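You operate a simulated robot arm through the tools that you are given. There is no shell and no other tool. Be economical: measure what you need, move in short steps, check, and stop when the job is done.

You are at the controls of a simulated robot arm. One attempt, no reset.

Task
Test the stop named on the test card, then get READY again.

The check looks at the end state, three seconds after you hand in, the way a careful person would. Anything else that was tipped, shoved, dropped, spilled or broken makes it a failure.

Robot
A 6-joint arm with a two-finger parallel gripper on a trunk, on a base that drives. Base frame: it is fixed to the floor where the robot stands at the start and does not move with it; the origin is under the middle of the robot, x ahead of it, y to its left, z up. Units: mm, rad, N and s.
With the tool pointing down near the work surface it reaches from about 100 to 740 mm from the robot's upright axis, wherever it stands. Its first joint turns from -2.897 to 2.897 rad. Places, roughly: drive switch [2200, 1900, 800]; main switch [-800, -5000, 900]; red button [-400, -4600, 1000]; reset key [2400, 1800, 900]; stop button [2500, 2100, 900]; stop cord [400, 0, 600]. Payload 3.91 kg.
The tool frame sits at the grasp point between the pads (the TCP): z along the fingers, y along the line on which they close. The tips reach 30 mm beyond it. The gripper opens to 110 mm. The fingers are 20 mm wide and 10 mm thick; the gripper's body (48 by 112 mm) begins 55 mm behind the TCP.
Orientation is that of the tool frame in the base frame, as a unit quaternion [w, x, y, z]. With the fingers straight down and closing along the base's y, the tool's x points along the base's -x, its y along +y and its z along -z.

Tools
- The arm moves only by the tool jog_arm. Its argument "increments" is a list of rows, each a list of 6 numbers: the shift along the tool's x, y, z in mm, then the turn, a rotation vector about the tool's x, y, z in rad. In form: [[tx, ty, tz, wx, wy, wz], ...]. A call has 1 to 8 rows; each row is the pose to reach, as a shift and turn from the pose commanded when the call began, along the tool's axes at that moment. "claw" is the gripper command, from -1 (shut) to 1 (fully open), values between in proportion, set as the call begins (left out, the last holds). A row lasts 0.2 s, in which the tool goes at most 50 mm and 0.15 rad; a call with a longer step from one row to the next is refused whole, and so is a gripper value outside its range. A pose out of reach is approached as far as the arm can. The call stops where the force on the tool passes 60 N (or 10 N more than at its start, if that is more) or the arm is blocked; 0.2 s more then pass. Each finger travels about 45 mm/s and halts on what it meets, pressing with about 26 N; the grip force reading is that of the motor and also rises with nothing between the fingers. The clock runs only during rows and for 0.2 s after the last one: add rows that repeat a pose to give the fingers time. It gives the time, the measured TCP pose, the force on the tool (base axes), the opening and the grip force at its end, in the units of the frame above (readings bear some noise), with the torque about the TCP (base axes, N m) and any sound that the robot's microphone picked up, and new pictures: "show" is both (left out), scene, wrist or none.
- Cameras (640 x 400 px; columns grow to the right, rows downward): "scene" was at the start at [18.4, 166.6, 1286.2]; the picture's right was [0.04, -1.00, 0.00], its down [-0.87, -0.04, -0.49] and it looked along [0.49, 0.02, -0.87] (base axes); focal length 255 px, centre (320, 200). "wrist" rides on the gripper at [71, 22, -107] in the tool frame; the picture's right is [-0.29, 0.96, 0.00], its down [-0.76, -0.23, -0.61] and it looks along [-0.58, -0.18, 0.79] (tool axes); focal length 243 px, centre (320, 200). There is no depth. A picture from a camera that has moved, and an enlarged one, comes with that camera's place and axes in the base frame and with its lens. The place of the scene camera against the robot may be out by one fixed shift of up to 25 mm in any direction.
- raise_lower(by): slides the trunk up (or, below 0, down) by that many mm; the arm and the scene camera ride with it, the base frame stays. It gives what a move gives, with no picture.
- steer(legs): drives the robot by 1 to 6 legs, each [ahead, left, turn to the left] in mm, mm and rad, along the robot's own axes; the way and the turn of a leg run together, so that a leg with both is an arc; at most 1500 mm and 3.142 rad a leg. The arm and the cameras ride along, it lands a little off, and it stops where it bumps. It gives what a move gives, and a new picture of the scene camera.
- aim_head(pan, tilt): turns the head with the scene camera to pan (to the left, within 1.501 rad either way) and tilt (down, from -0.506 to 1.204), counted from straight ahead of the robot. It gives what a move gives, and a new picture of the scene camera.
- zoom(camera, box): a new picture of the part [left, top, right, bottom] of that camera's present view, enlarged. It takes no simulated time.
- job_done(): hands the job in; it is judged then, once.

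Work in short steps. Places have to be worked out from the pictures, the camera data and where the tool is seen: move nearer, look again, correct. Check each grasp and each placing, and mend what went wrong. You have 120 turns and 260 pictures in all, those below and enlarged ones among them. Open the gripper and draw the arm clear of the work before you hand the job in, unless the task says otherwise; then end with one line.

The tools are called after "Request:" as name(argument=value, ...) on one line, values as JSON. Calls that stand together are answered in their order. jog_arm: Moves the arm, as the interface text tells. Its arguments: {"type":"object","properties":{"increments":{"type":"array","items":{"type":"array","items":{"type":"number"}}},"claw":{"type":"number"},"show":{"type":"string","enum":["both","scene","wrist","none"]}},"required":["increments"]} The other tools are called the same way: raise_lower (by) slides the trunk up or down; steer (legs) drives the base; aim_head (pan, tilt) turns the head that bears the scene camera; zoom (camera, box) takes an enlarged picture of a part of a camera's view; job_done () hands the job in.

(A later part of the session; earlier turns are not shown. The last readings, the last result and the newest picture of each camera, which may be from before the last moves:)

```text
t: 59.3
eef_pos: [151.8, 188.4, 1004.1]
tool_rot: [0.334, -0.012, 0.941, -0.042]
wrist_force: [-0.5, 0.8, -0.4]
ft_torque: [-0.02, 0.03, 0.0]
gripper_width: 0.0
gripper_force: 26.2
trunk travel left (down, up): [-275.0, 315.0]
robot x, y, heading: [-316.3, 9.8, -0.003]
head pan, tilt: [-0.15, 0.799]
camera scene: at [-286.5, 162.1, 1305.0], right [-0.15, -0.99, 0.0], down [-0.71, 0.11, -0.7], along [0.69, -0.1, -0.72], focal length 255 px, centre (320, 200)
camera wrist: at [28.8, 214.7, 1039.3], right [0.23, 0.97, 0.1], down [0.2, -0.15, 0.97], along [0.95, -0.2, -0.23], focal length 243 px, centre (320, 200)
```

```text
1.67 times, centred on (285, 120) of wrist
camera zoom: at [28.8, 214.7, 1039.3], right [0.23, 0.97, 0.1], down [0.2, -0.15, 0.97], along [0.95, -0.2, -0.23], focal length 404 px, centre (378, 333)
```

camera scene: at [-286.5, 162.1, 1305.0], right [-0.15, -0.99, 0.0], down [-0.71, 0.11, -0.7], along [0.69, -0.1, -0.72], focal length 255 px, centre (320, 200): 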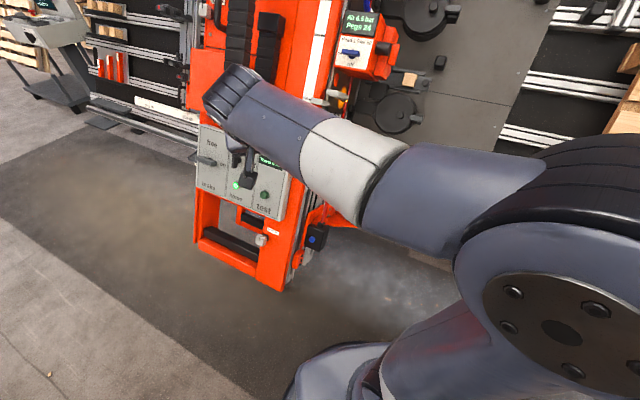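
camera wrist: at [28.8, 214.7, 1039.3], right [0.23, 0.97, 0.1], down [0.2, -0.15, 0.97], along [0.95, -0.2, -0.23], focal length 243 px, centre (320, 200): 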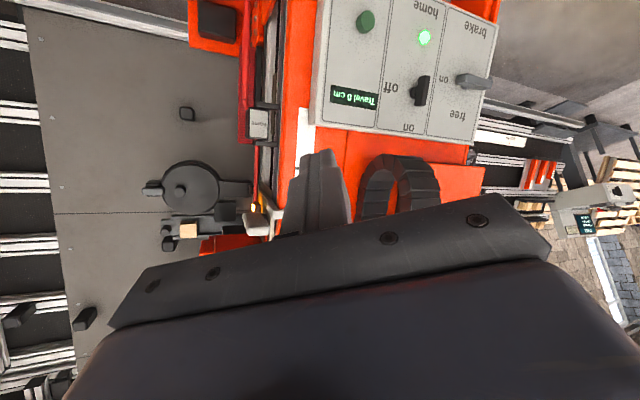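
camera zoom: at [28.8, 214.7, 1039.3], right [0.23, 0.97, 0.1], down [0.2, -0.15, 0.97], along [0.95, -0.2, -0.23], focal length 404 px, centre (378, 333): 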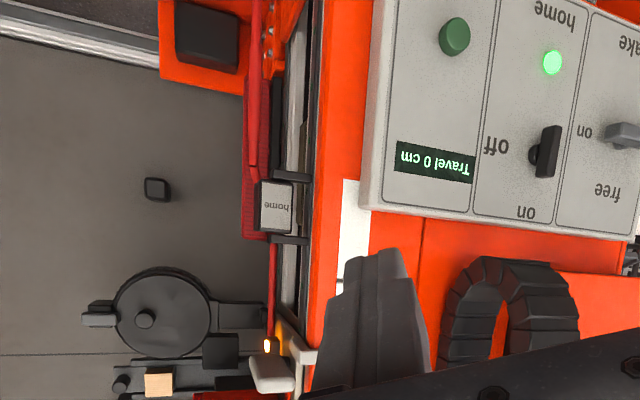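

I estimate the cord around y≈40, x≈340 to 360 between z 550 and 700. Bring the hand down in front of it with partial opening and more tilt.

Request:
jog_arm(increments=[[24, -17, 36, -0.02, -0.05, 0.02], [48, -34, 72, -0.04, -0.1, 0.03], [72, -50, 108, -0.066, -0.15, 0.053], [96, -67, 144, -0.066, -0.2, 0.053], [120, -84, 180, -0.066, -0.25, 0.053], [143, -100, 216, -0.066, -0.3, 0.053], [166, -115, 252, -0.066, -0.35, 0.053]], claw=-0.3)

```text
t: 60.9
eef_pos: [181.0, 63.5, 723.8]
tool_rot: [0.493, -0.005, 0.87, -0.004]
wrist_force: [-0.8, 0.4, -0.7]
ft_torque: [-0.02, 0.0, 0.01]
gripper_width: 38.3
gripper_force: 0.0
out of reach, approached as far as the arm can: row 7
trunk travel left (down, up): [-275.0, 315.0]
robot x, y, heading: [-319.0, 8.5, -0.001]
head pan, tilt: [-0.15, 0.799]
camera scene: at [-287.2, 161.7, 1305.1], right [-0.15, -0.99, 0.0], down [-0.71, 0.11, -0.7], along [0.69, -0.1, -0.72], focal length 255 px, centre (320, 200)
camera wrist: at [52.0, 84.0, 716.5], right [0.14, 0.96, 0.24], down [-0.13, -0.22, 0.97], along [0.98, -0.17, 0.09], focal length 243 px, centre (320, 200)
```

scene: 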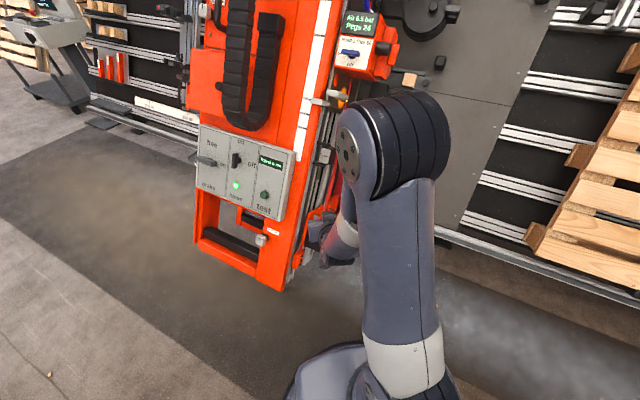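
wrist: 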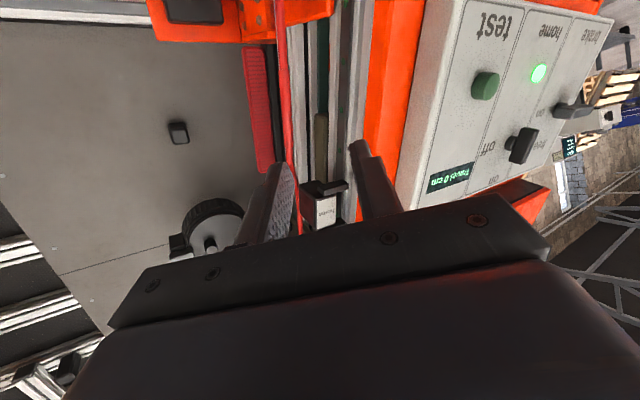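

Good view: cord runs between the opened fingers, nearer the right-hand (−y) finger. Zoom to locate.

Request:
zoom(camera="wrist", box=[220, 0, 420, 250])

Request:
zoom(camera="scene", box=[270, 70, 400, 290])

```text
1.60 times, centred on (320, 125) of wrist
camera zoom: at [52.0, 84.0, 716.5], right [0.14, 0.96, 0.24], down [-0.13, -0.22, 0.97], along [0.98, -0.17, 0.09], focal length 388 px, centre (320, 320)
```

zoom: 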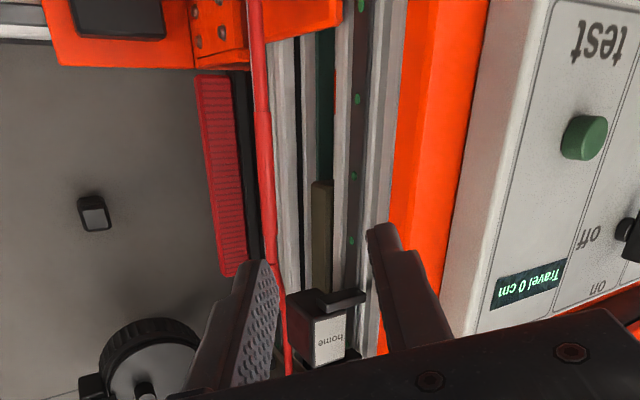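

```text
1.82 times, centred on (335, 180) of scene
camera zoom: at [-287.2, 161.7, 1305.1], right [-0.15, -0.99, 0.0], down [-0.71, 0.11, -0.7], along [0.69, -0.1, -0.72], focal length 464 px, centre (293, 236)
```

zoom: 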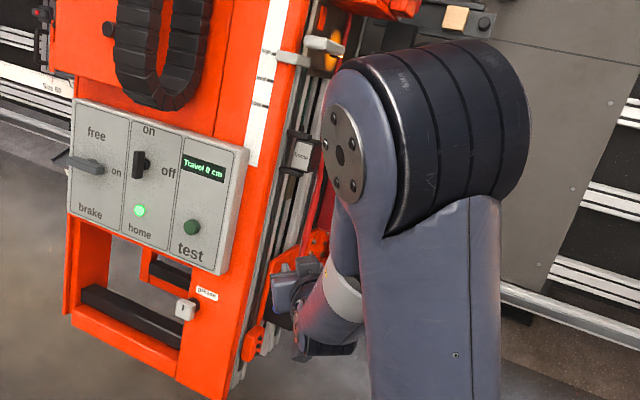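

Cord lies about y 10–35, x 345–400. Lower the hand below the "home" block and shift right to centre on the cord.

Request:
jog_arm(increments=[[29, -12, 17, 0, 0, 0], [57, -24, 34, 0, 0, 0], [86, -35, 51, 0, 0, 0]], claw=-0.2)

Request:
zoom(camera="wrist", box=[220, 0, 420, 250])

```text
t: 61.7
eef_pos: [201.0, 60.7, 643.4]
tool_rot: [0.487, -0.013, 0.873, -0.03]
wrist_force: [1.0, 0.1, 0.4]
ft_torque: [0.0, 0.01, 0.0]
gripper_width: 44.0
gripper_force: 0.0
out of reach, approached as far as the arm can: row 1, 2, 3
trunk travel left (down, up): [-275.0, 315.0]
robot x, y, heading: [-321.7, 13.6, 0.001]
head pan, tilt: [-0.15, 0.799]
camera scene: at [-287.4, 161.8, 1305.1], right [-0.15, -0.99, 0.0], down [-0.71, 0.11, -0.7], along [0.69, -0.1, -0.72], focal length 255 px, centre (320, 200)
camera wrist: at [72.9, 83.1, 636.4], right [0.16, 0.97, 0.18], down [-0.12, -0.17, 0.98], along [0.98, -0.18, 0.09], focal length 243 px, centre (320, 200)
```

scene: 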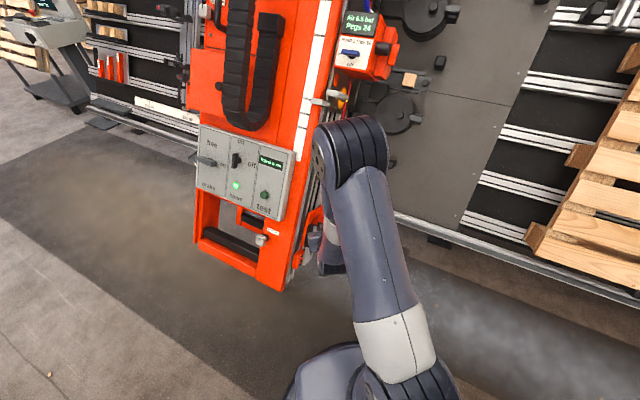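
wrist: 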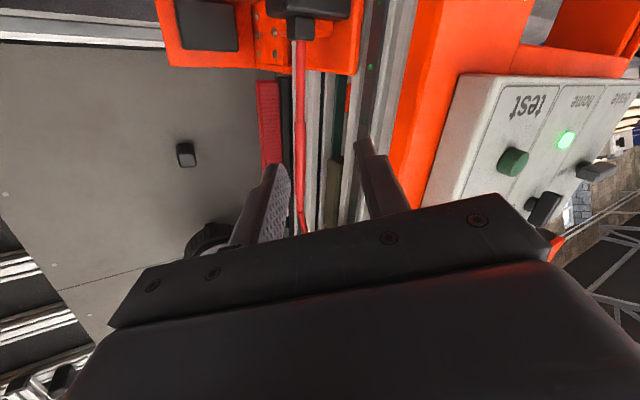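

```text
1.60 times, centred on (320, 125) of wrist
camera zoom: at [72.9, 83.1, 636.4], right [0.16, 0.97, 0.18], down [-0.12, -0.17, 0.98], along [0.98, -0.18, 0.09], focal length 388 px, centre (320, 320)
```

zoom: 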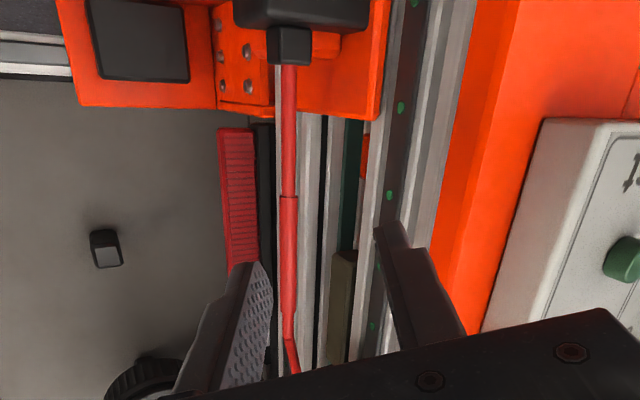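

Triangulated cord: about (374, 24, 566), leaning slightly. Extend toward it while centring y.

Request:
jog_arm(increments=[[2, -15, 25, -0.01, 0, 0.02], [4, -30, 50, -0.02, 0, 0.03], [5, -44, 74, -0.03, 0, 0.05], [5, -44, 74, -0.03, 0, 0.05]], claw=-0.2, show="wrist")

```text
t: 62.7
eef_pos: [266.2, 59.6, 612.5]
tool_rot: [0.483, 0.007, 0.875, -0.024]
wrist_force: [0.7, -0.2, -0.9]
ft_torque: [-0.01, -0.02, -0.02]
gripper_width: 44.1
gripper_force: 0.1
out of reach, approached as far as the arm can: row 1, 2, 3, 4
trunk travel left (down, up): [-275.0, 315.0]
robot x, y, heading: [-318.6, 11.7, -0.001]
head pan, tilt: [-0.15, 0.799]
camera wrist: at [138.5, 85.5, 607.3], right [0.19, 0.96, 0.21], down [-0.12, -0.19, 0.97], along [0.98, -0.21, 0.08], focal length 243 px, centre (320, 200)
```

wrist: 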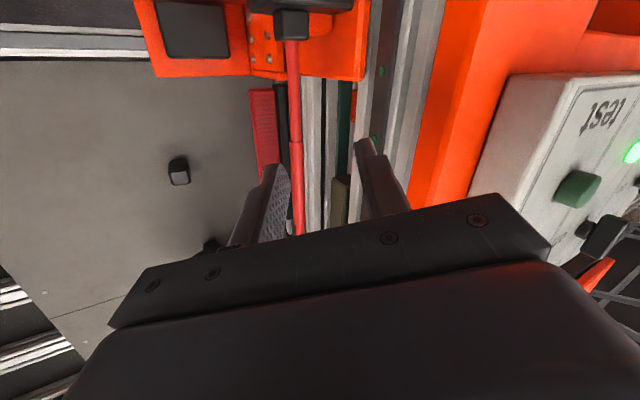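

The arm can't go further to −y in this posture; I shift the base right by ~40 mm instead.

Request:
steer(legs=[[0, -42, 0]])

Request:
zoom(camera="wrist", box=[220, 0, 420, 250])

```text
t: 63.6
eef_pos: [267.3, 17.4, 610.8]
tool_rot: [0.485, 0.005, 0.874, -0.023]
wrist_force: [-0.7, 0.1, 0.4]
ft_torque: [-0.01, 0.01, -0.02]
gripper_width: 44.0
gripper_force: 0.0
trunk travel left (down, up): [-275.0, 315.0]
robot x, y, heading: [-321.4, -32.4, -0.001]
head pan, tilt: [-0.15, 0.799]
camera scene: at [-286.8, 120.2, 1305.0], right [-0.15, -0.99, 0.0], down [-0.71, 0.11, -0.7], along [0.69, -0.1, -0.72], focal length 255 px, centre (320, 200)
```

scene: 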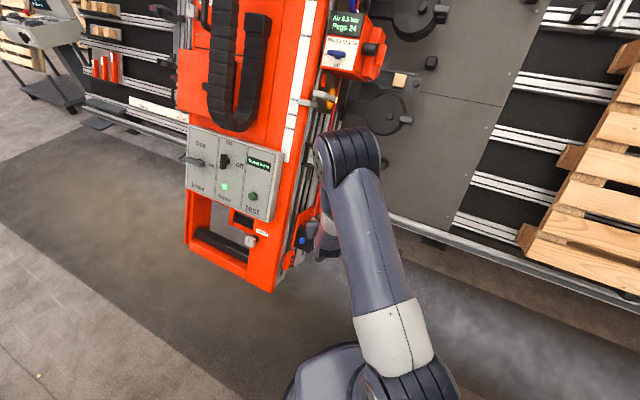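

```text
1.60 times, centred on (320, 125) of wrist
camera zoom: at [138.3, 44.0, 607.4], right [0.19, 0.96, 0.21], down [-0.12, -0.19, 0.97], along [0.98, -0.21, 0.08], focal length 388 px, centre (320, 320)
```

zoom: 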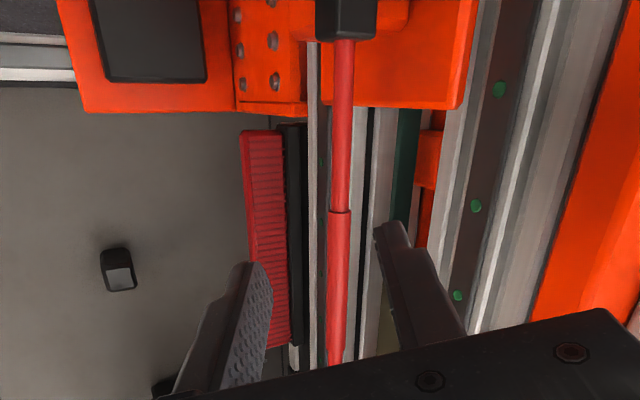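

Consistent: cord at about (376, 11, 600), between the fingers. Advance part way.

Request:
jog_arm(increments=[[-14, -3, 29, 0, 0, 0], [-28, -5, 57, 0, 0, 0], [-28, -5, 57, 0, 0, 0]], show="wrist")

Request:
zoom(camera="wrist", box=[220, 0, 420, 250])

```text
t: 64.4
eef_pos: [330.6, 10.1, 606.1]
tool_rot: [0.484, 0.008, 0.875, -0.026]
wrist_force: [0.2, 0.0, 0.2]
ft_torque: [-0.01, 0.02, -0.02]
gripper_width: 44.0
gripper_force: 0.0
trunk travel left (down, up): [-275.0, 315.0]
robot x, y, heading: [-320.6, -32.4, 0.001]
head pan, tilt: [-0.15, 0.799]
camera wrist: at [201.7, 36.2, 601.2], right [0.19, 0.96, 0.21], down [-0.12, -0.19, 0.97], along [0.97, -0.21, 0.08], focal length 243 px, centre (320, 200)
```

wrist: 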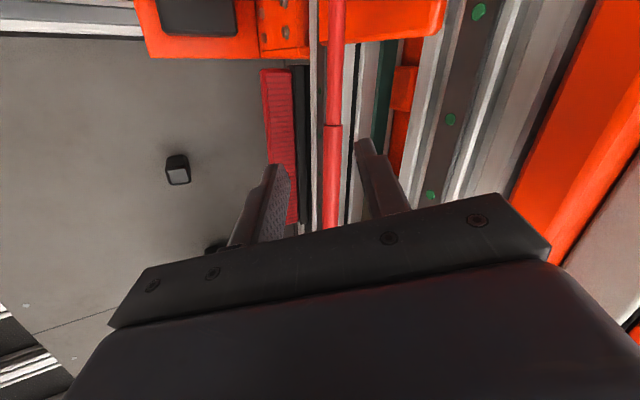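

```text
1.60 times, centred on (320, 125) of wrist
camera zoom: at [201.7, 36.2, 601.2], right [0.19, 0.96, 0.21], down [-0.12, -0.19, 0.97], along [0.97, -0.21, 0.08], focal length 388 px, centre (320, 320)
```

zoom: 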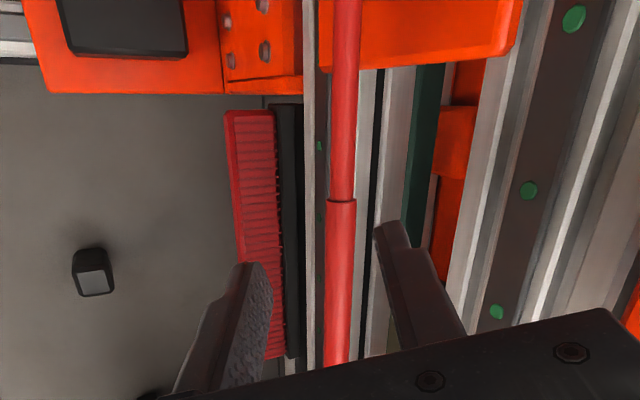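

Well-aligned. Advance the rest and close on the cord.

Request:
jog_arm(increments=[[-10, 0, 16, 0, 0, 0], [-20, 0, 32, 0, 0, 0]], show="wrist")

Request:
jog_arm(increments=[[0, 0, 0, 0, 0, 0], [0, 0, 0, 0, 0, 0], [0, 0, 0, 0, 0, 0]], claw=-1)

```text
t: 65.0
eef_pos: [367.6, 10.1, 606.2]
tool_rot: [0.484, 0.006, 0.875, -0.022]
wrist_force: [0.8, 0.4, -0.1]
ft_torque: [0.0, 0.03, -0.03]
gripper_width: 43.7
gripper_force: 0.1
trunk travel left (down, up): [-275.0, 315.0]
robot x, y, heading: [-318.1, -29.9, 0.002]
head pan, tilt: [-0.15, 0.799]
camera wrist: at [239.5, 35.3, 601.2], right [0.19, 0.96, 0.21], down [-0.12, -0.19, 0.97], along [0.98, -0.21, 0.08], focal length 243 px, centre (320, 200)
```

wrist: 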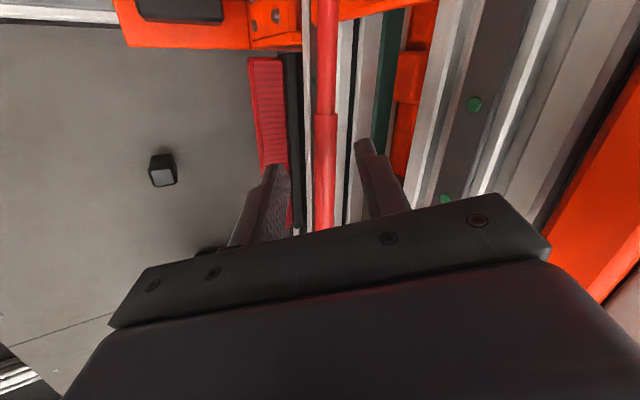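

```text
t: 65.8
eef_pos: [368.3, 9.5, 605.7]
tool_rot: [0.485, 0.006, 0.874, -0.023]
wrist_force: [0.7, -0.1, -0.3]
ft_torque: [0.01, 0.0, -0.01]
gripper_width: 0.0
gripper_force: 25.6
trunk travel left (down, up): [-275.0, 315.0]
robot x, y, heading: [-316.1, -33.3, -0.001]
head pan, tilt: [-0.15, 0.799]
camera scene: at [-286.8, 120.1, 1305.0], right [-0.15, -0.99, 0.0], down [-0.71, 0.11, -0.7], along [0.69, -0.1, -0.72], focal length 255 px, centre (320, 200)
camera wrist: at [239.5, 35.2, 601.2], right [0.19, 0.96, 0.21], down [-0.12, -0.19, 0.97], along [0.98, -0.21, 0.08], focal length 243 px, centre (320, 200)
```

scene: 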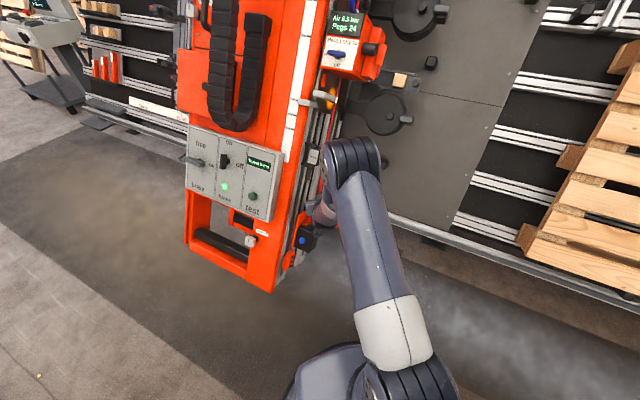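
wrist: 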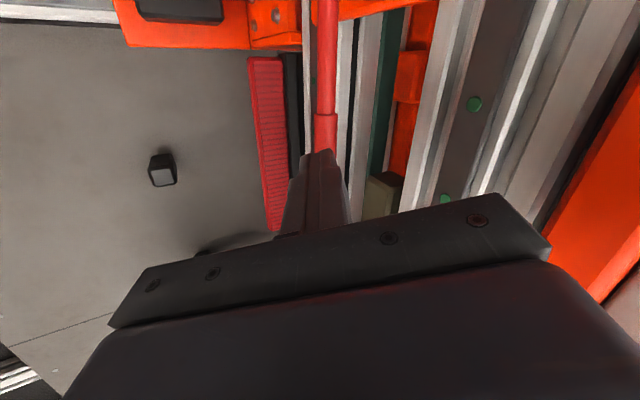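

Fingers closed in front of the cord (width 0): it is deeper than estimated. Reopen, go ~28 mm deeper, close.

Request:
jog_arm(increments=[[0, 0, 0, 0, 0, 0], [0, 0, 0, 0, 0, 0], [0, 0, 0, 0, 0, 0], [-5, 0, 8, 0, 0, 0], [-10, 0, 16, 0, 0, 0], [-15, 0, 24, 0, 0, 0]], claw=-0.2, show="wrist")

Request:
zoom(camera="wrist", box=[220, 50, 420, 250])

```text
t: 67.2
eef_pos: [395.8, 8.5, 605.8]
tool_rot: [0.483, 0.005, 0.875, -0.023]
wrist_force: [-0.1, 0.0, 0.1]
ft_torque: [0.01, -0.02, 0.01]
gripper_width: 44.0
gripper_force: 0.1
trunk travel left (down, up): [-275.0, 315.0]
robot x, y, heading: [-319.8, -31.1, 0.004]
head pan, tilt: [-0.15, 0.799]
camera wrist: at [267.3, 33.9, 601.4], right [0.19, 0.96, 0.21], down [-0.12, -0.19, 0.97], along [0.98, -0.21, 0.08], focal length 243 px, centre (320, 200)
```

wrist: 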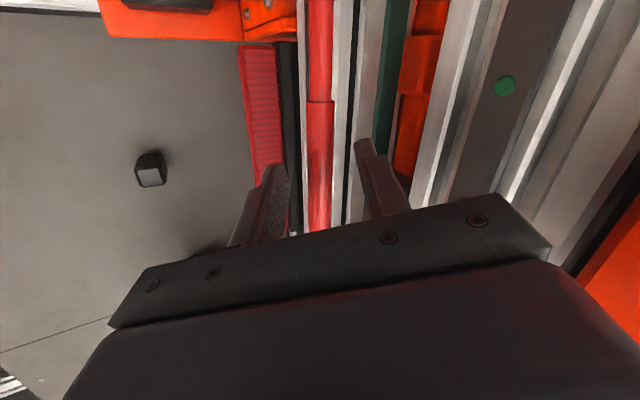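

```text
2.00 times, centred on (320, 150) of wrist
camera zoom: at [267.3, 33.9, 601.4], right [0.19, 0.96, 0.21], down [-0.12, -0.19, 0.97], along [0.98, -0.21, 0.08], focal length 485 px, centre (320, 300)
```

zoom: 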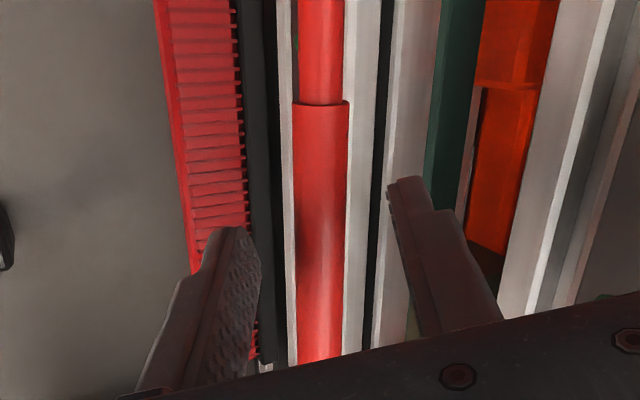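

Now the cord looks level with the pads. Close.

Request:
jog_arm(increments=[[0, 0, 0, 0, 0, 0], [0, 0, 0, 0, 0, 0], [0, 0, 0, 0, 0, 0]], claw=-1, show="wrist")

```text
t: 68.0
eef_pos: [395.6, 8.6, 604.8]
tool_rot: [0.484, 0.007, 0.875, -0.023]
wrist_force: [0.6, 0.6, -0.9]
ft_torque: [0.87, -0.02, -0.34]
gripper_width: 21.6
gripper_force: 45.2
trunk travel left (down, up): [-275.0, 315.0]
robot x, y, heading: [-318.1, -31.5, -0.0]
head pan, tilt: [-0.15, 0.799]
camera wrist: at [267.3, 34.0, 601.4], right [0.19, 0.96, 0.21], down [-0.12, -0.19, 0.97], along [0.98, -0.21, 0.08], focal length 243 px, centre (320, 200)
```

wrist: 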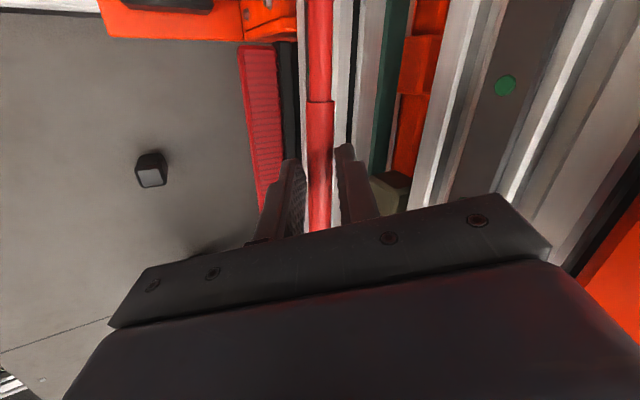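

Held (21.6 mm). Pull gently toward the robot and listen.

Request:
jog_arm(increments=[[3, 0, -4, 0, 0, 0], [5, 0, -8, 0, 0, 0], [8, 0, -13, 0, 0, 0], [11, 0, -17, 0, 0, 0]])

```text
t: 69.0
eef_pos: [382.6, 15.5, 611.9]
tool_rot: [0.494, 0.003, 0.869, -0.021]
wrist_force: [7.3, 4.7, -4.5]
ft_torque: [1.21, 0.31, -0.25]
gripper_width: 21.6
gripper_force: 44.7
trunk travel left (down, up): [-275.0, 315.0]
robot x, y, heading: [-316.2, -33.4, 0.01]
head pan, tilt: [-0.15, 0.799]
stopped in row 4: the force on the tool passed its limit at 63 N (the readings are from after the stop); the commanded pose is now the measured one
camera scene: at [-285.7, 121.1, 1304.6], right [-0.15, -0.99, 0.0], down [-0.71, 0.1, -0.7], along [0.69, -0.1, -0.72], focal length 255 px, centre (320, 200)
camera wrist: at [255.1, 40.5, 605.3], right [0.17, 0.96, 0.22], down [-0.14, -0.2, 0.97], along [0.98, -0.2, 0.1], focal length 243 px, centre (320, 200)
```

scene: 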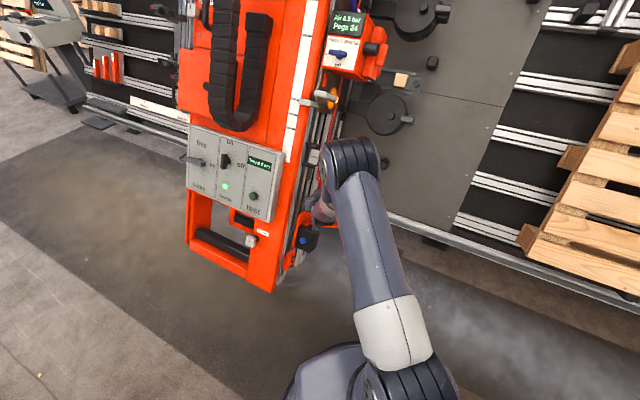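
wrist: 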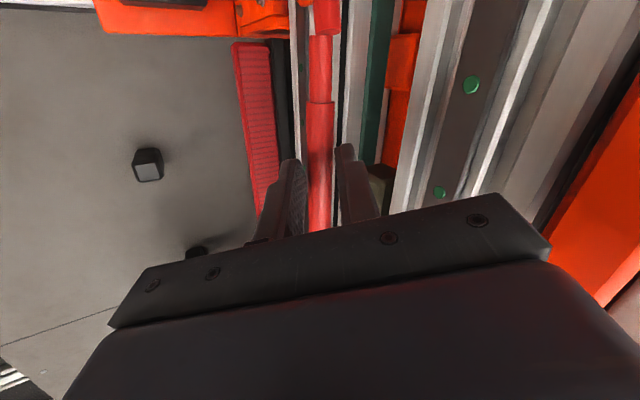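

Force peaked at 63 N. I check whether it tripped: look at the box and at the console screen.

Request:
zoom(camera="scene", box=[270, 60, 370, 270])

Request:
aim_head(pan=0.5, tilt=0.3)

```text
1.90 times, centred on (320, 165) of scene
camera zoom: at [-285.7, 121.1, 1304.6], right [-0.15, -0.99, 0.0], down [-0.71, 0.1, -0.7], along [0.69, -0.1, -0.72], focal length 486 px, centre (320, 267)
```

zoom: 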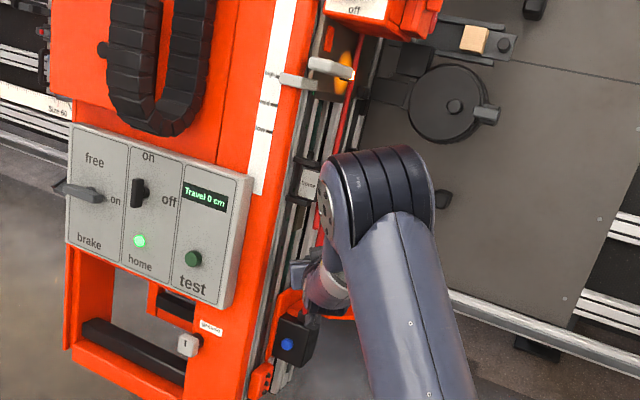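

```text
t: 70.0
eef_pos: [383.2, 16.0, 611.5]
tool_rot: [0.494, 0.002, 0.869, -0.021]
wrist_force: [9.4, 10.1, -6.1]
ft_torque: [1.23, -0.21, -0.29]
gripper_width: 21.8
gripper_force: 45.0
trunk travel left (down, up): [-275.0, 315.0]
robot x, y, heading: [-318.6, -30.8, 0.004]
head pan, tilt: [0.499, 0.3]
camera scene: at [-283.4, 178.0, 1349.2], right [0.48, -0.88, 0.0], down [-0.26, -0.14, -0.95], along [0.84, 0.46, -0.3], focal length 255 px, centre (320, 200)
```

scene: 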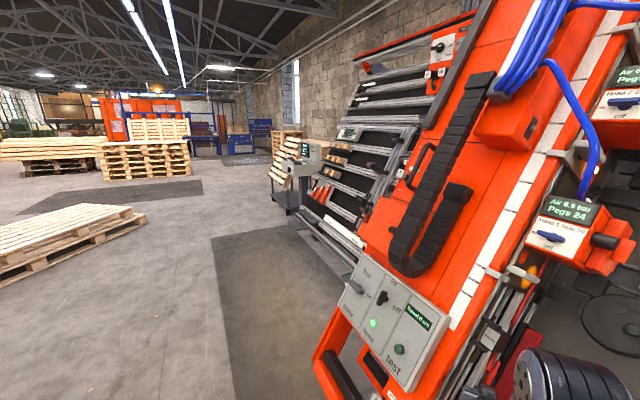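

Request:
zoom(camera="scene", box=[295, 135, 335, 160])

```text
16.00 times, centred on (315, 148) of scene
camera zoom: at [-283.4, 178.0, 1349.2], right [0.48, -0.88, 0.0], down [-0.26, -0.14, -0.95], along [0.84, 0.46, -0.3], focal length 4086 px, centre (400, 1040)
```

zoom: 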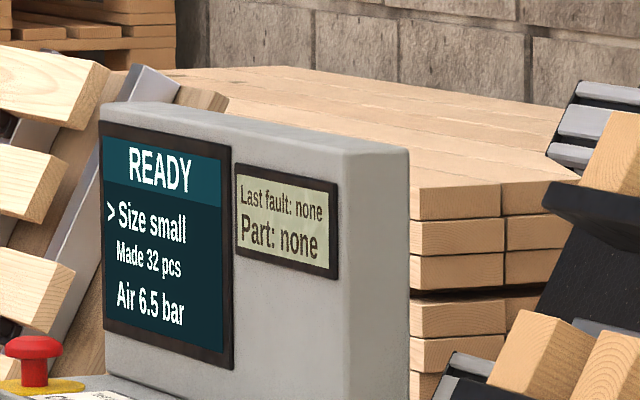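

The screen is readable from here and still says READY: not tripped yet. Try pulling the cord upward, out of its box.

Request:
jog_arm(increments=[[-4, 0, -3, 0, 0, 0], [-9, -1, -5, 0, 0, 0], [-13, -2, -8, 0, 0, 0], [-17, -3, -11, 0, 0, 0], [-22, -4, -13, 0, 0, 0]], show="wrist")

Request:
zoom(camera="scene", box=[295, 135, 335, 160])

```text
t: 71.2
eef_pos: [383.9, 12.5, 641.0]
tool_rot: [0.495, 0.002, 0.869, -0.022]
wrist_force: [-1.0, -0.4, 0.8]
ft_torque: [0.01, -0.02, -0.02]
gripper_width: 0.1
gripper_force: 37.6
trunk travel left (down, up): [-275.0, 315.0]
robot x, y, heading: [-317.8, -31.5, 0.002]
head pan, tilt: [0.499, 0.3]
camera wrist: at [255.5, 36.8, 632.8], right [0.17, 0.96, 0.22], down [-0.14, -0.19, 0.97], along [0.97, -0.2, 0.1], focal length 243 px, centre (320, 200)
```

wrist: 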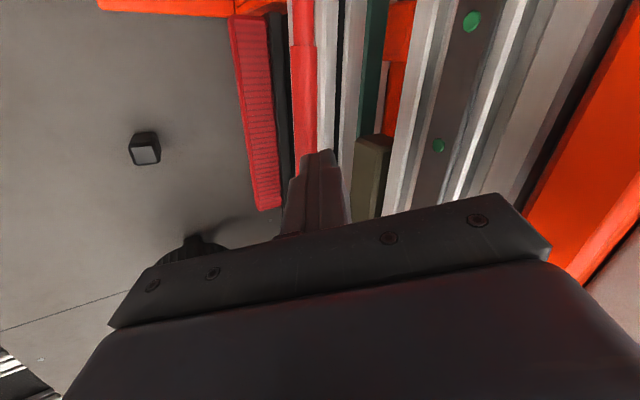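

```text
16.00 times, centred on (315, 148) of scene
camera zoom: at [-284.3, 177.4, 1349.5], right [0.48, -0.88, 0.0], down [-0.26, -0.14, -0.96], along [0.84, 0.46, -0.3], focal length 4086 px, centre (400, 1040)
```

zoom: 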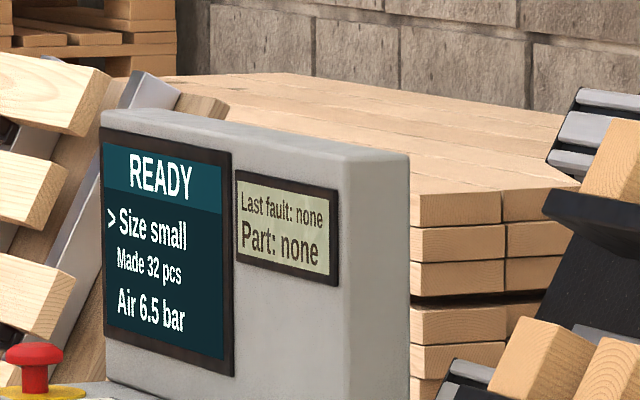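

It slipped off (cord leans back going up) and the screen is still READY. Regrip deeper, around (404, 9, 604).

Request:
jog_arm(increments=[[0, 0, -30, 0, 0, 0], [0, 0, -30, 0, 0, 0], [0, 0, -30, 0, 0, 0], [22, -3, -15, 0, 0, 0], [22, -3, 10, 0, 0, 0], [22, -3, 36, 0, 0, 0]], claw=-0.2, show="wrist")

Request:
zoom(camera="wrist", box=[220, 0, 420, 250])

```text
t: 72.6
eef_pos: [401.4, 6.5, 603.1]
tool_rot: [0.493, 0.002, 0.87, -0.021]
wrist_force: [-0.2, -0.6, -0.2]
ft_torque: [-0.01, 0.0, -0.03]
gripper_width: 44.1
gripper_force: 0.1
trunk travel left (down, up): [-275.0, 315.0]
robot x, y, heading: [-317.8, -31.9, 0.003]
head pan, tilt: [0.499, 0.3]
camera wrist: at [273.9, 32.0, 595.6], right [0.17, 0.96, 0.22], down [-0.14, -0.19, 0.97], along [0.98, -0.2, 0.1], focal length 243 px, centre (320, 200)
```

wrist: 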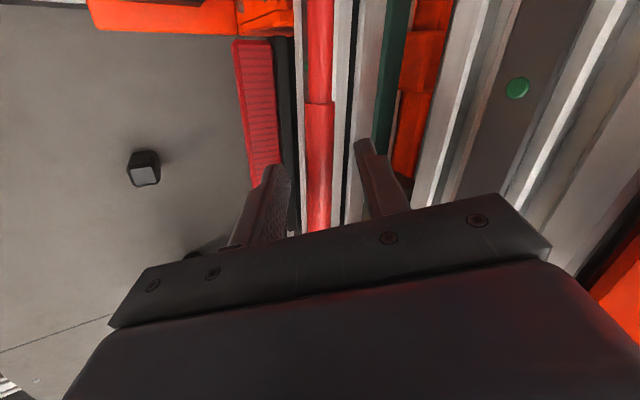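

```text
1.60 times, centred on (320, 125) of wrist
camera zoom: at [273.9, 32.0, 595.6], right [0.17, 0.96, 0.22], down [-0.14, -0.19, 0.97], along [0.98, -0.2, 0.1], focal length 388 px, centre (320, 320)
```

zoom: 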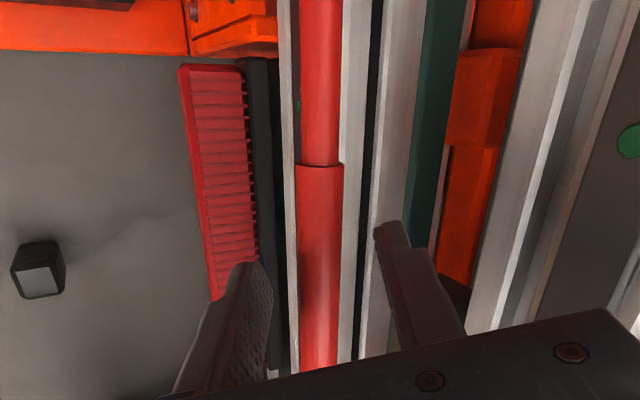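

Go 8 mm deeper, close, then pull slowly straight back along the fingers.

Request:
jog_arm(increments=[[0, 0, 4, 0, 0, 0], [0, 0, 8, 0, 0, 0]], show="none")

Request:
jog_arm(increments=[[0, 0, 0, 0, 0, 0], [0, 0, 0, 0, 0, 0], [0, 0, 0, 0, 0, 0]], claw=-1, show="none")

Request:
jog_arm(increments=[[0, 0, -2, 0, 0, 0], [0, 0, -4, 0, 0, 0], [0, 0, -6, 0, 0, 0], [0, 0, -8, 0, 0, 0], [0, 0, -10, 0, 0, 0], [0, 0, -12, 0, 0, 0], [0, 0, -14, 0, 0, 0], [0, 0, -16, 0, 0, 0]], show="wrist")

Request:
zoom(camera="scene", box=[295, 135, 335, 160])

```text
t: 73.2
eef_pos: [408.8, 6.9, 597.9]
tool_rot: [0.493, 0.002, 0.87, -0.021]
wrist_force: [0.8, 0.3, -0.5]
ft_torque: [0.0, -0.02, 0.04]
gripper_width: 44.1
gripper_force: 0.0
trunk travel left (down, up): [-275.0, 315.0]
robot x, y, heading: [-319.0, -32.6, 0.005]
head pan, tilt: [0.499, 0.3]
```

```text
t: 74.0
eef_pos: [408.6, 7.1, 597.6]
tool_rot: [0.494, 0.003, 0.869, -0.021]
wrist_force: [0.4, -1.2, 0.4]
ft_torque: [0.84, 0.01, -0.33]
gripper_width: 22.0
gripper_force: 45.7
trunk travel left (down, up): [-275.0, 315.0]
robot x, y, heading: [-318.7, -35.1, 0.006]
head pan, tilt: [0.499, 0.3]
```

```text
t: 75.8
eef_pos: [397.1, 15.0, 605.9]
tool_rot: [0.494, -0.001, 0.869, -0.022]
wrist_force: [34.8, 47.0, -10.3]
ft_torque: [1.26, -0.5, -0.22]
gripper_width: 22.2
gripper_force: 44.6
trunk travel left (down, up): [-275.0, 315.0]
robot x, y, heading: [-318.6, -27.3, 0.006]
head pan, tilt: [0.499, 0.3]
camera wrist: at [269.1, 38.5, 597.7], right [0.16, 0.96, 0.21], down [-0.14, -0.19, 0.97], along [0.98, -0.19, 0.1], focal length 243 px, centre (320, 200)
```

wrist: 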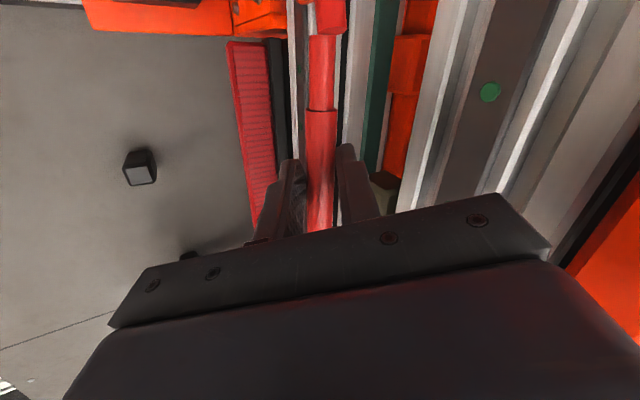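

```text
16.00 times, centred on (315, 148) of scene
camera zoom: at [-281.7, 180.6, 1348.9], right [0.48, -0.88, 0.0], down [-0.26, -0.14, -0.95], along [0.84, 0.46, -0.3], focal length 4086 px, centre (400, 1040)
```

zoom: 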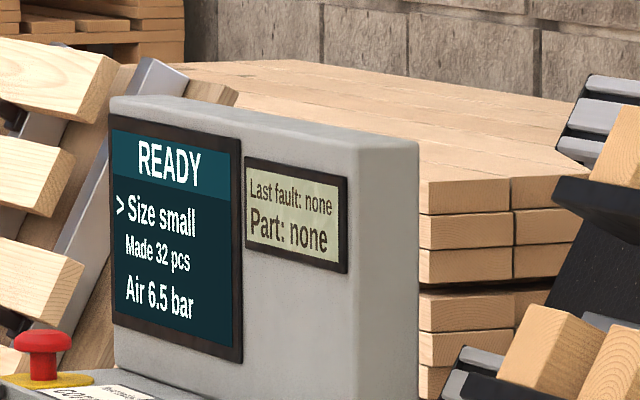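

The tool was dragged along (−0.7, 0.5, 0.5): matches the machine's facing normal, (−0.81, 0.58), so the cord swings in that plane. Continue the pull in that direction.

Request:
jog_arm(increments=[[0, 4, 0, 0, 0, 0], [0, 8, 0, 0, 0, 0], [-1, 10, -3, 0, 0, 0], [-2, 12, -6, 0, 0, 0], [-2, 14, -9, 0, 0, 0], [-3, 16, -12, 0, 0, 0], [-3, 18, -15, 0, 0, 0]], show="wrist")

Request:
zoom(camera="scene", box=[295, 135, 335, 160])

```text
t: 77.4
eef_pos: [384.4, 24.8, 613.7]
tool_rot: [0.492, 0.004, 0.87, -0.022]
wrist_force: [7.9, -0.8, -3.2]
ft_torque: [1.03, -0.34, -0.55]
gripper_width: 21.8
gripper_force: 45.1
trunk travel left (down, up): [-275.0, 315.0]
robot x, y, heading: [-318.0, -32.1, 0.002]
head pan, tilt: [0.499, 0.3]
camera wrist: at [256.3, 49.6, 606.7], right [0.18, 0.96, 0.22], down [-0.14, -0.19, 0.97], along [0.97, -0.2, 0.1], focal length 243 px, centre (320, 200)
```

wrist: 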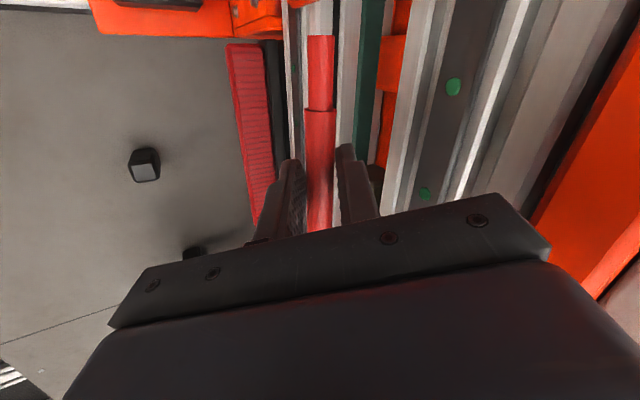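

```text
16.00 times, centred on (315, 148) of scene
camera zoom: at [-283.6, 177.2, 1349.4], right [0.48, -0.88, 0.0], down [-0.26, -0.14, -0.96], along [0.84, 0.46, -0.3], focal length 4086 px, centre (400, 1040)
```

zoom: 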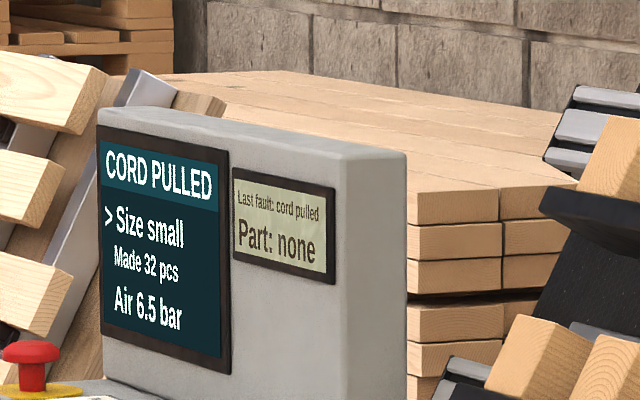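

"CORD PULLED" — tripped. Return the cord gently, release and back off.

Request:
jog_arm(increments=[[0, -4, 6, 0, 0, 0], [1, -8, 12, 0, 0, 0], [2, -12, 19, 0, 0, 0], [3, -16, 25, 0, 0, 0], [3, -18, 30, 0, 0, 0], [3, -18, 30, 0, 0, 0]], show="none")

Request:
jog_arm(increments=[[0, 0, 0, 0, 0, 0], [0, 0, 0, 0, 0, 0], [0, 0, 0, 0, 0, 0], [0, 0, -35, 0, 0, 0], [0, 0, -75, 0, 0, 0], [0, 0, -110, 0, 0, 0], [0, 0, -130, 0, 0, 0]], claw=-0.2, show="wrist")

Request:
zoom(camera="scene", box=[295, 135, 335, 160])

```text
t: 78.8
eef_pos: [408.5, 6.5, 598.7]
tool_rot: [0.494, 0.002, 0.869, -0.021]
wrist_force: [1.3, 1.5, 1.0]
ft_torque: [0.96, -0.69, -0.64]
gripper_width: 21.8
gripper_force: 45.0
trunk travel left (down, up): [-275.0, 315.0]
robot x, y, heading: [-316.8, -28.5, 0.004]
head pan, tilt: [0.499, 0.3]
```

```text
t: 80.4
eef_pos: [297.0, 10.6, 664.5]
tool_rot: [0.493, 0.003, 0.87, -0.022]
wrist_force: [0.6, 0.4, -0.1]
ft_torque: [-0.01, -0.02, -0.01]
gripper_width: 43.8
gripper_force: 0.1
trunk travel left (down, up): [-275.0, 315.0]
robot x, y, heading: [-319.1, -33.5, 0.003]
head pan, tilt: [0.499, 0.3]
camera wrist: at [169.1, 36.2, 657.8], right [0.18, 0.96, 0.21], down [-0.14, -0.19, 0.97], along [0.97, -0.2, 0.1], focal length 243 px, centre (320, 200)
```

wrist: 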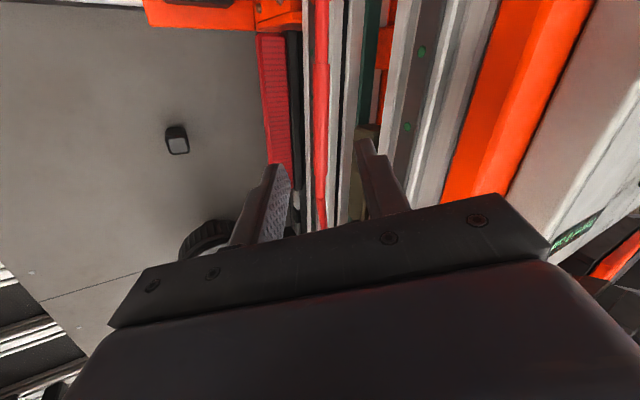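

```text
16.00 times, centred on (315, 148) of scene
camera zoom: at [-284.3, 177.6, 1349.3], right [0.48, -0.88, 0.0], down [-0.26, -0.14, -0.96], along [0.84, 0.46, -0.3], focal length 4086 px, centre (400, 1040)
```

zoom: 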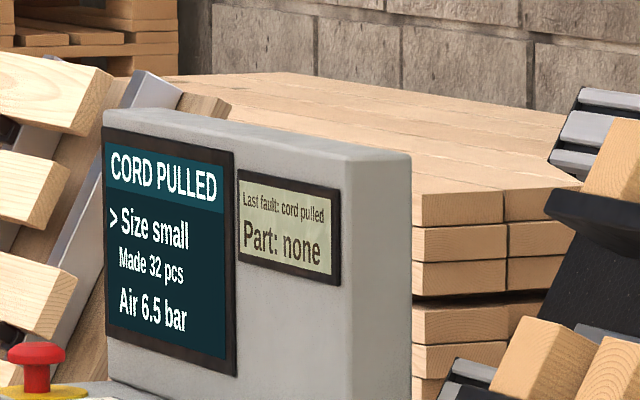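

Cord back in rest; now the box's blue reset button. Lower in front of the box with closed fingers for a close view.

Request:
jog_arm(increments=[[0, 0, -40, 0, 0, 0], [35, 20, -40, 0, 0, 0], [70, 40, -40, 0, 0, 0], [105, 60, -40, 0, 0, 0], [140, 80, -40, 0, 0, 0], [140, 80, -40, 0, 0, 0]], claw=-1, show="wrist")

Request:
aim_head(pan=-0.15, tilt=0.8)

```text
t: 81.8
eef_pos: [210.0, 101.6, 571.3]
tool_rot: [0.491, -0.001, 0.871, -0.03]
wrist_force: [0.8, -0.6, 0.3]
ft_torque: [0.01, -0.04, 0.03]
gripper_width: 0.2
gripper_force: 25.8
out of reach, approached as far as the arm can: row 4, 5, 6
trunk travel left (down, up): [-275.0, 315.0]
robot x, y, heading: [-318.2, -32.8, 0.007]
head pan, tilt: [0.499, 0.3]
camera wrist: at [81.3, 126.0, 564.6], right [0.18, 0.96, 0.2], down [-0.13, -0.17, 0.98], along [0.97, -0.2, 0.1], focal length 243 px, centre (320, 200)
```

wrist: 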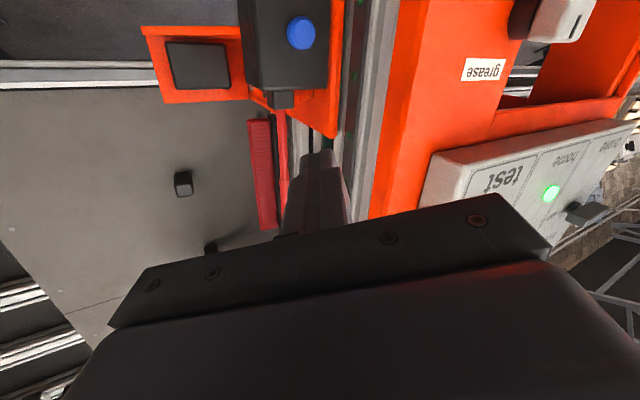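

```text
t: 82.9
eef_pos: [210.4, 100.4, 572.5]
tool_rot: [0.491, 0.0, 0.871, -0.031]
wrist_force: [1.3, -0.9, -1.1]
ft_torque: [0.0, -0.01, -0.02]
gripper_width: 0.0
gripper_force: 26.3
trunk travel left (down, up): [-275.0, 315.0]
robot x, y, heading: [-317.7, -33.5, 0.004]
head pan, tilt: [-0.15, 0.799]
camera scene: at [-286.5, 120.9, 1305.1], right [-0.15, -0.99, 0.0], down [-0.71, 0.1, -0.7], along [0.69, -0.1, -0.72], focal length 255 px, centre (320, 200)
```

scene: 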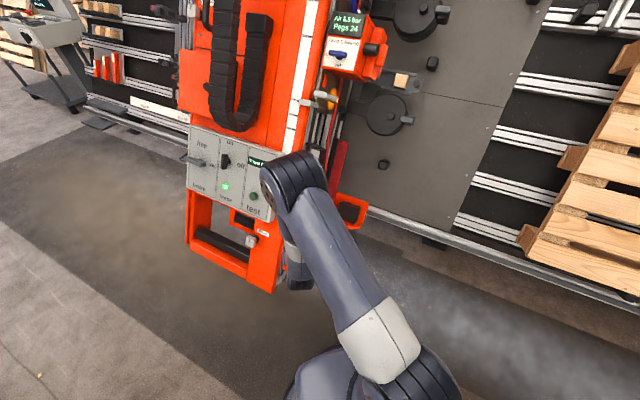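

Button triangulated at (319, 89, 430). Lower the trunk 100 mm to bring the hand to that height with the same arm posture.

Request:
raise_lower(by=-100)

Request:
jog_arm(increments=[[0, 0, 0, 0, 0, 0]])

```text
t: 84.2
eef_pos: [209.0, 101.1, 472.6]
tool_rot: [0.491, 0.0, 0.871, -0.031]
wrist_force: [0.1, -1.0, 0.4]
ft_torque: [-0.02, 0.0, 0.02]
gripper_width: 0.0
gripper_force: 26.1
trunk travel left (down, up): [-175.0, 415.0]
robot x, y, heading: [-319.1, -32.7, 0.006]
head pan, tilt: [-0.15, 0.799]
```

```text
t: 84.6
eef_pos: [210.0, 100.2, 472.3]
tool_rot: [0.49, 0.0, 0.871, -0.031]
wrist_force: [0.4, 0.1, 0.6]
ft_torque: [0.01, -0.01, -0.02]
gripper_width: 0.0
gripper_force: 25.8
trunk travel left (down, up): [-175.0, 415.0]
robot x, y, heading: [-317.9, -28.6, 0.006]
head pan, tilt: [-0.15, 0.799]
camera scene: at [-286.5, 120.8, 1205.0], right [-0.15, -0.99, 0.0], down [-0.71, 0.1, -0.7], along [0.69, -0.1, -0.72], focal length 255 px, centre (320, 200)
camera wrist: at [81.3, 125.8, 464.9], right [0.18, 0.96, 0.2], down [-0.13, -0.17, 0.98], along [0.97, -0.2, 0.1], focal length 243 px, centre (320, 200)
```

scene: 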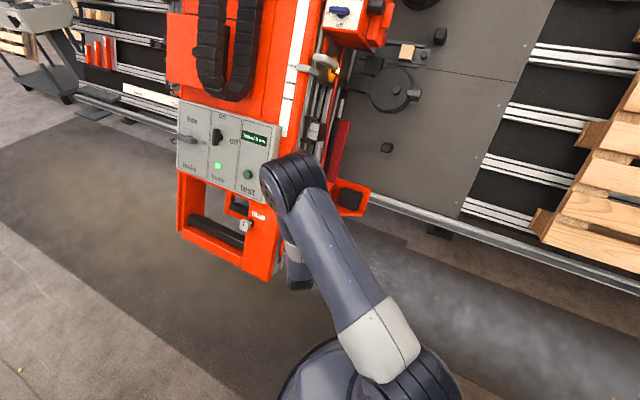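
wrist: 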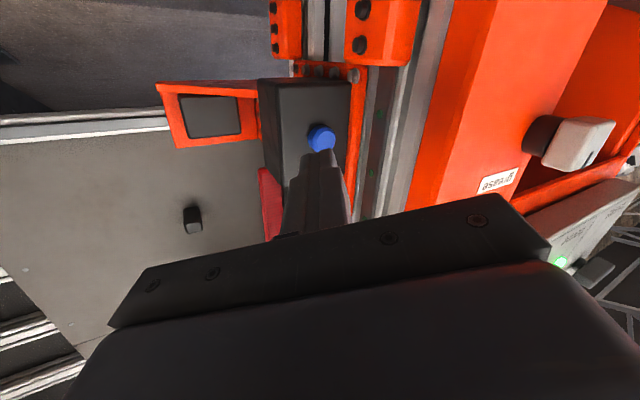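

Button refined to (322, 89, 429). Approach with closed fingertips to ~30 mm short.

Request:
jog_arm(increments=[[-10, -6, 20, 0, 0, 0], [-20, -11, 40, 0, 0, 0], [-20, -11, 60, 0, 0, 0], [-20, -11, 60, 0, 0, 0]], show="wrist")

Request:
zoom(camera="wrist", box=[220, 50, 420, 250])

```text
t: 85.6
eef_pos: [269.9, 87.6, 457.7]
tool_rot: [0.49, 0.0, 0.871, -0.031]
wrist_force: [-0.5, -0.8, -0.2]
ft_torque: [-0.01, 0.01, -0.01]
gripper_width: 0.2
gripper_force: 26.0
trunk travel left (down, up): [-175.0, 415.0]
robot x, y, heading: [-318.3, -27.8, 0.004]
head pan, tilt: [-0.15, 0.799]
camera wrist: at [142.3, 112.9, 451.1], right [0.18, 0.96, 0.2], down [-0.13, -0.17, 0.98], along [0.98, -0.2, 0.1], focal length 243 px, centre (320, 200)
```

wrist: 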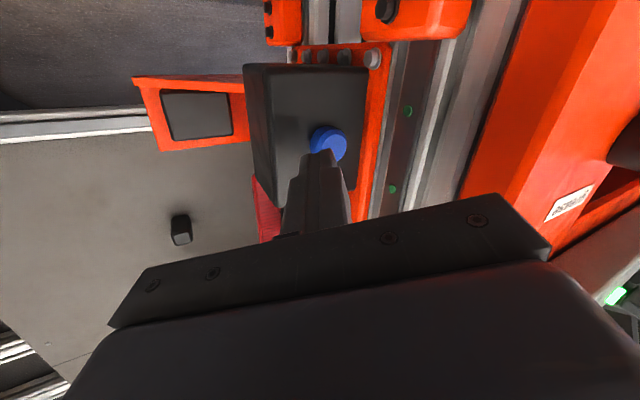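

```text
2.00 times, centred on (320, 150) of wrist
camera zoom: at [142.3, 112.9, 451.1], right [0.18, 0.96, 0.2], down [-0.13, -0.17, 0.98], along [0.98, -0.2, 0.1], focal length 485 px, centre (320, 300)
```

zoom: 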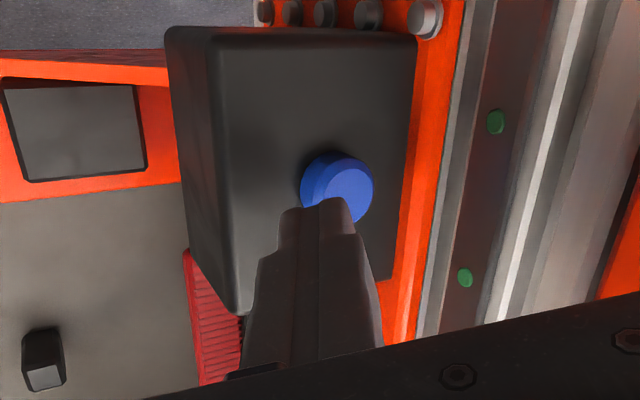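

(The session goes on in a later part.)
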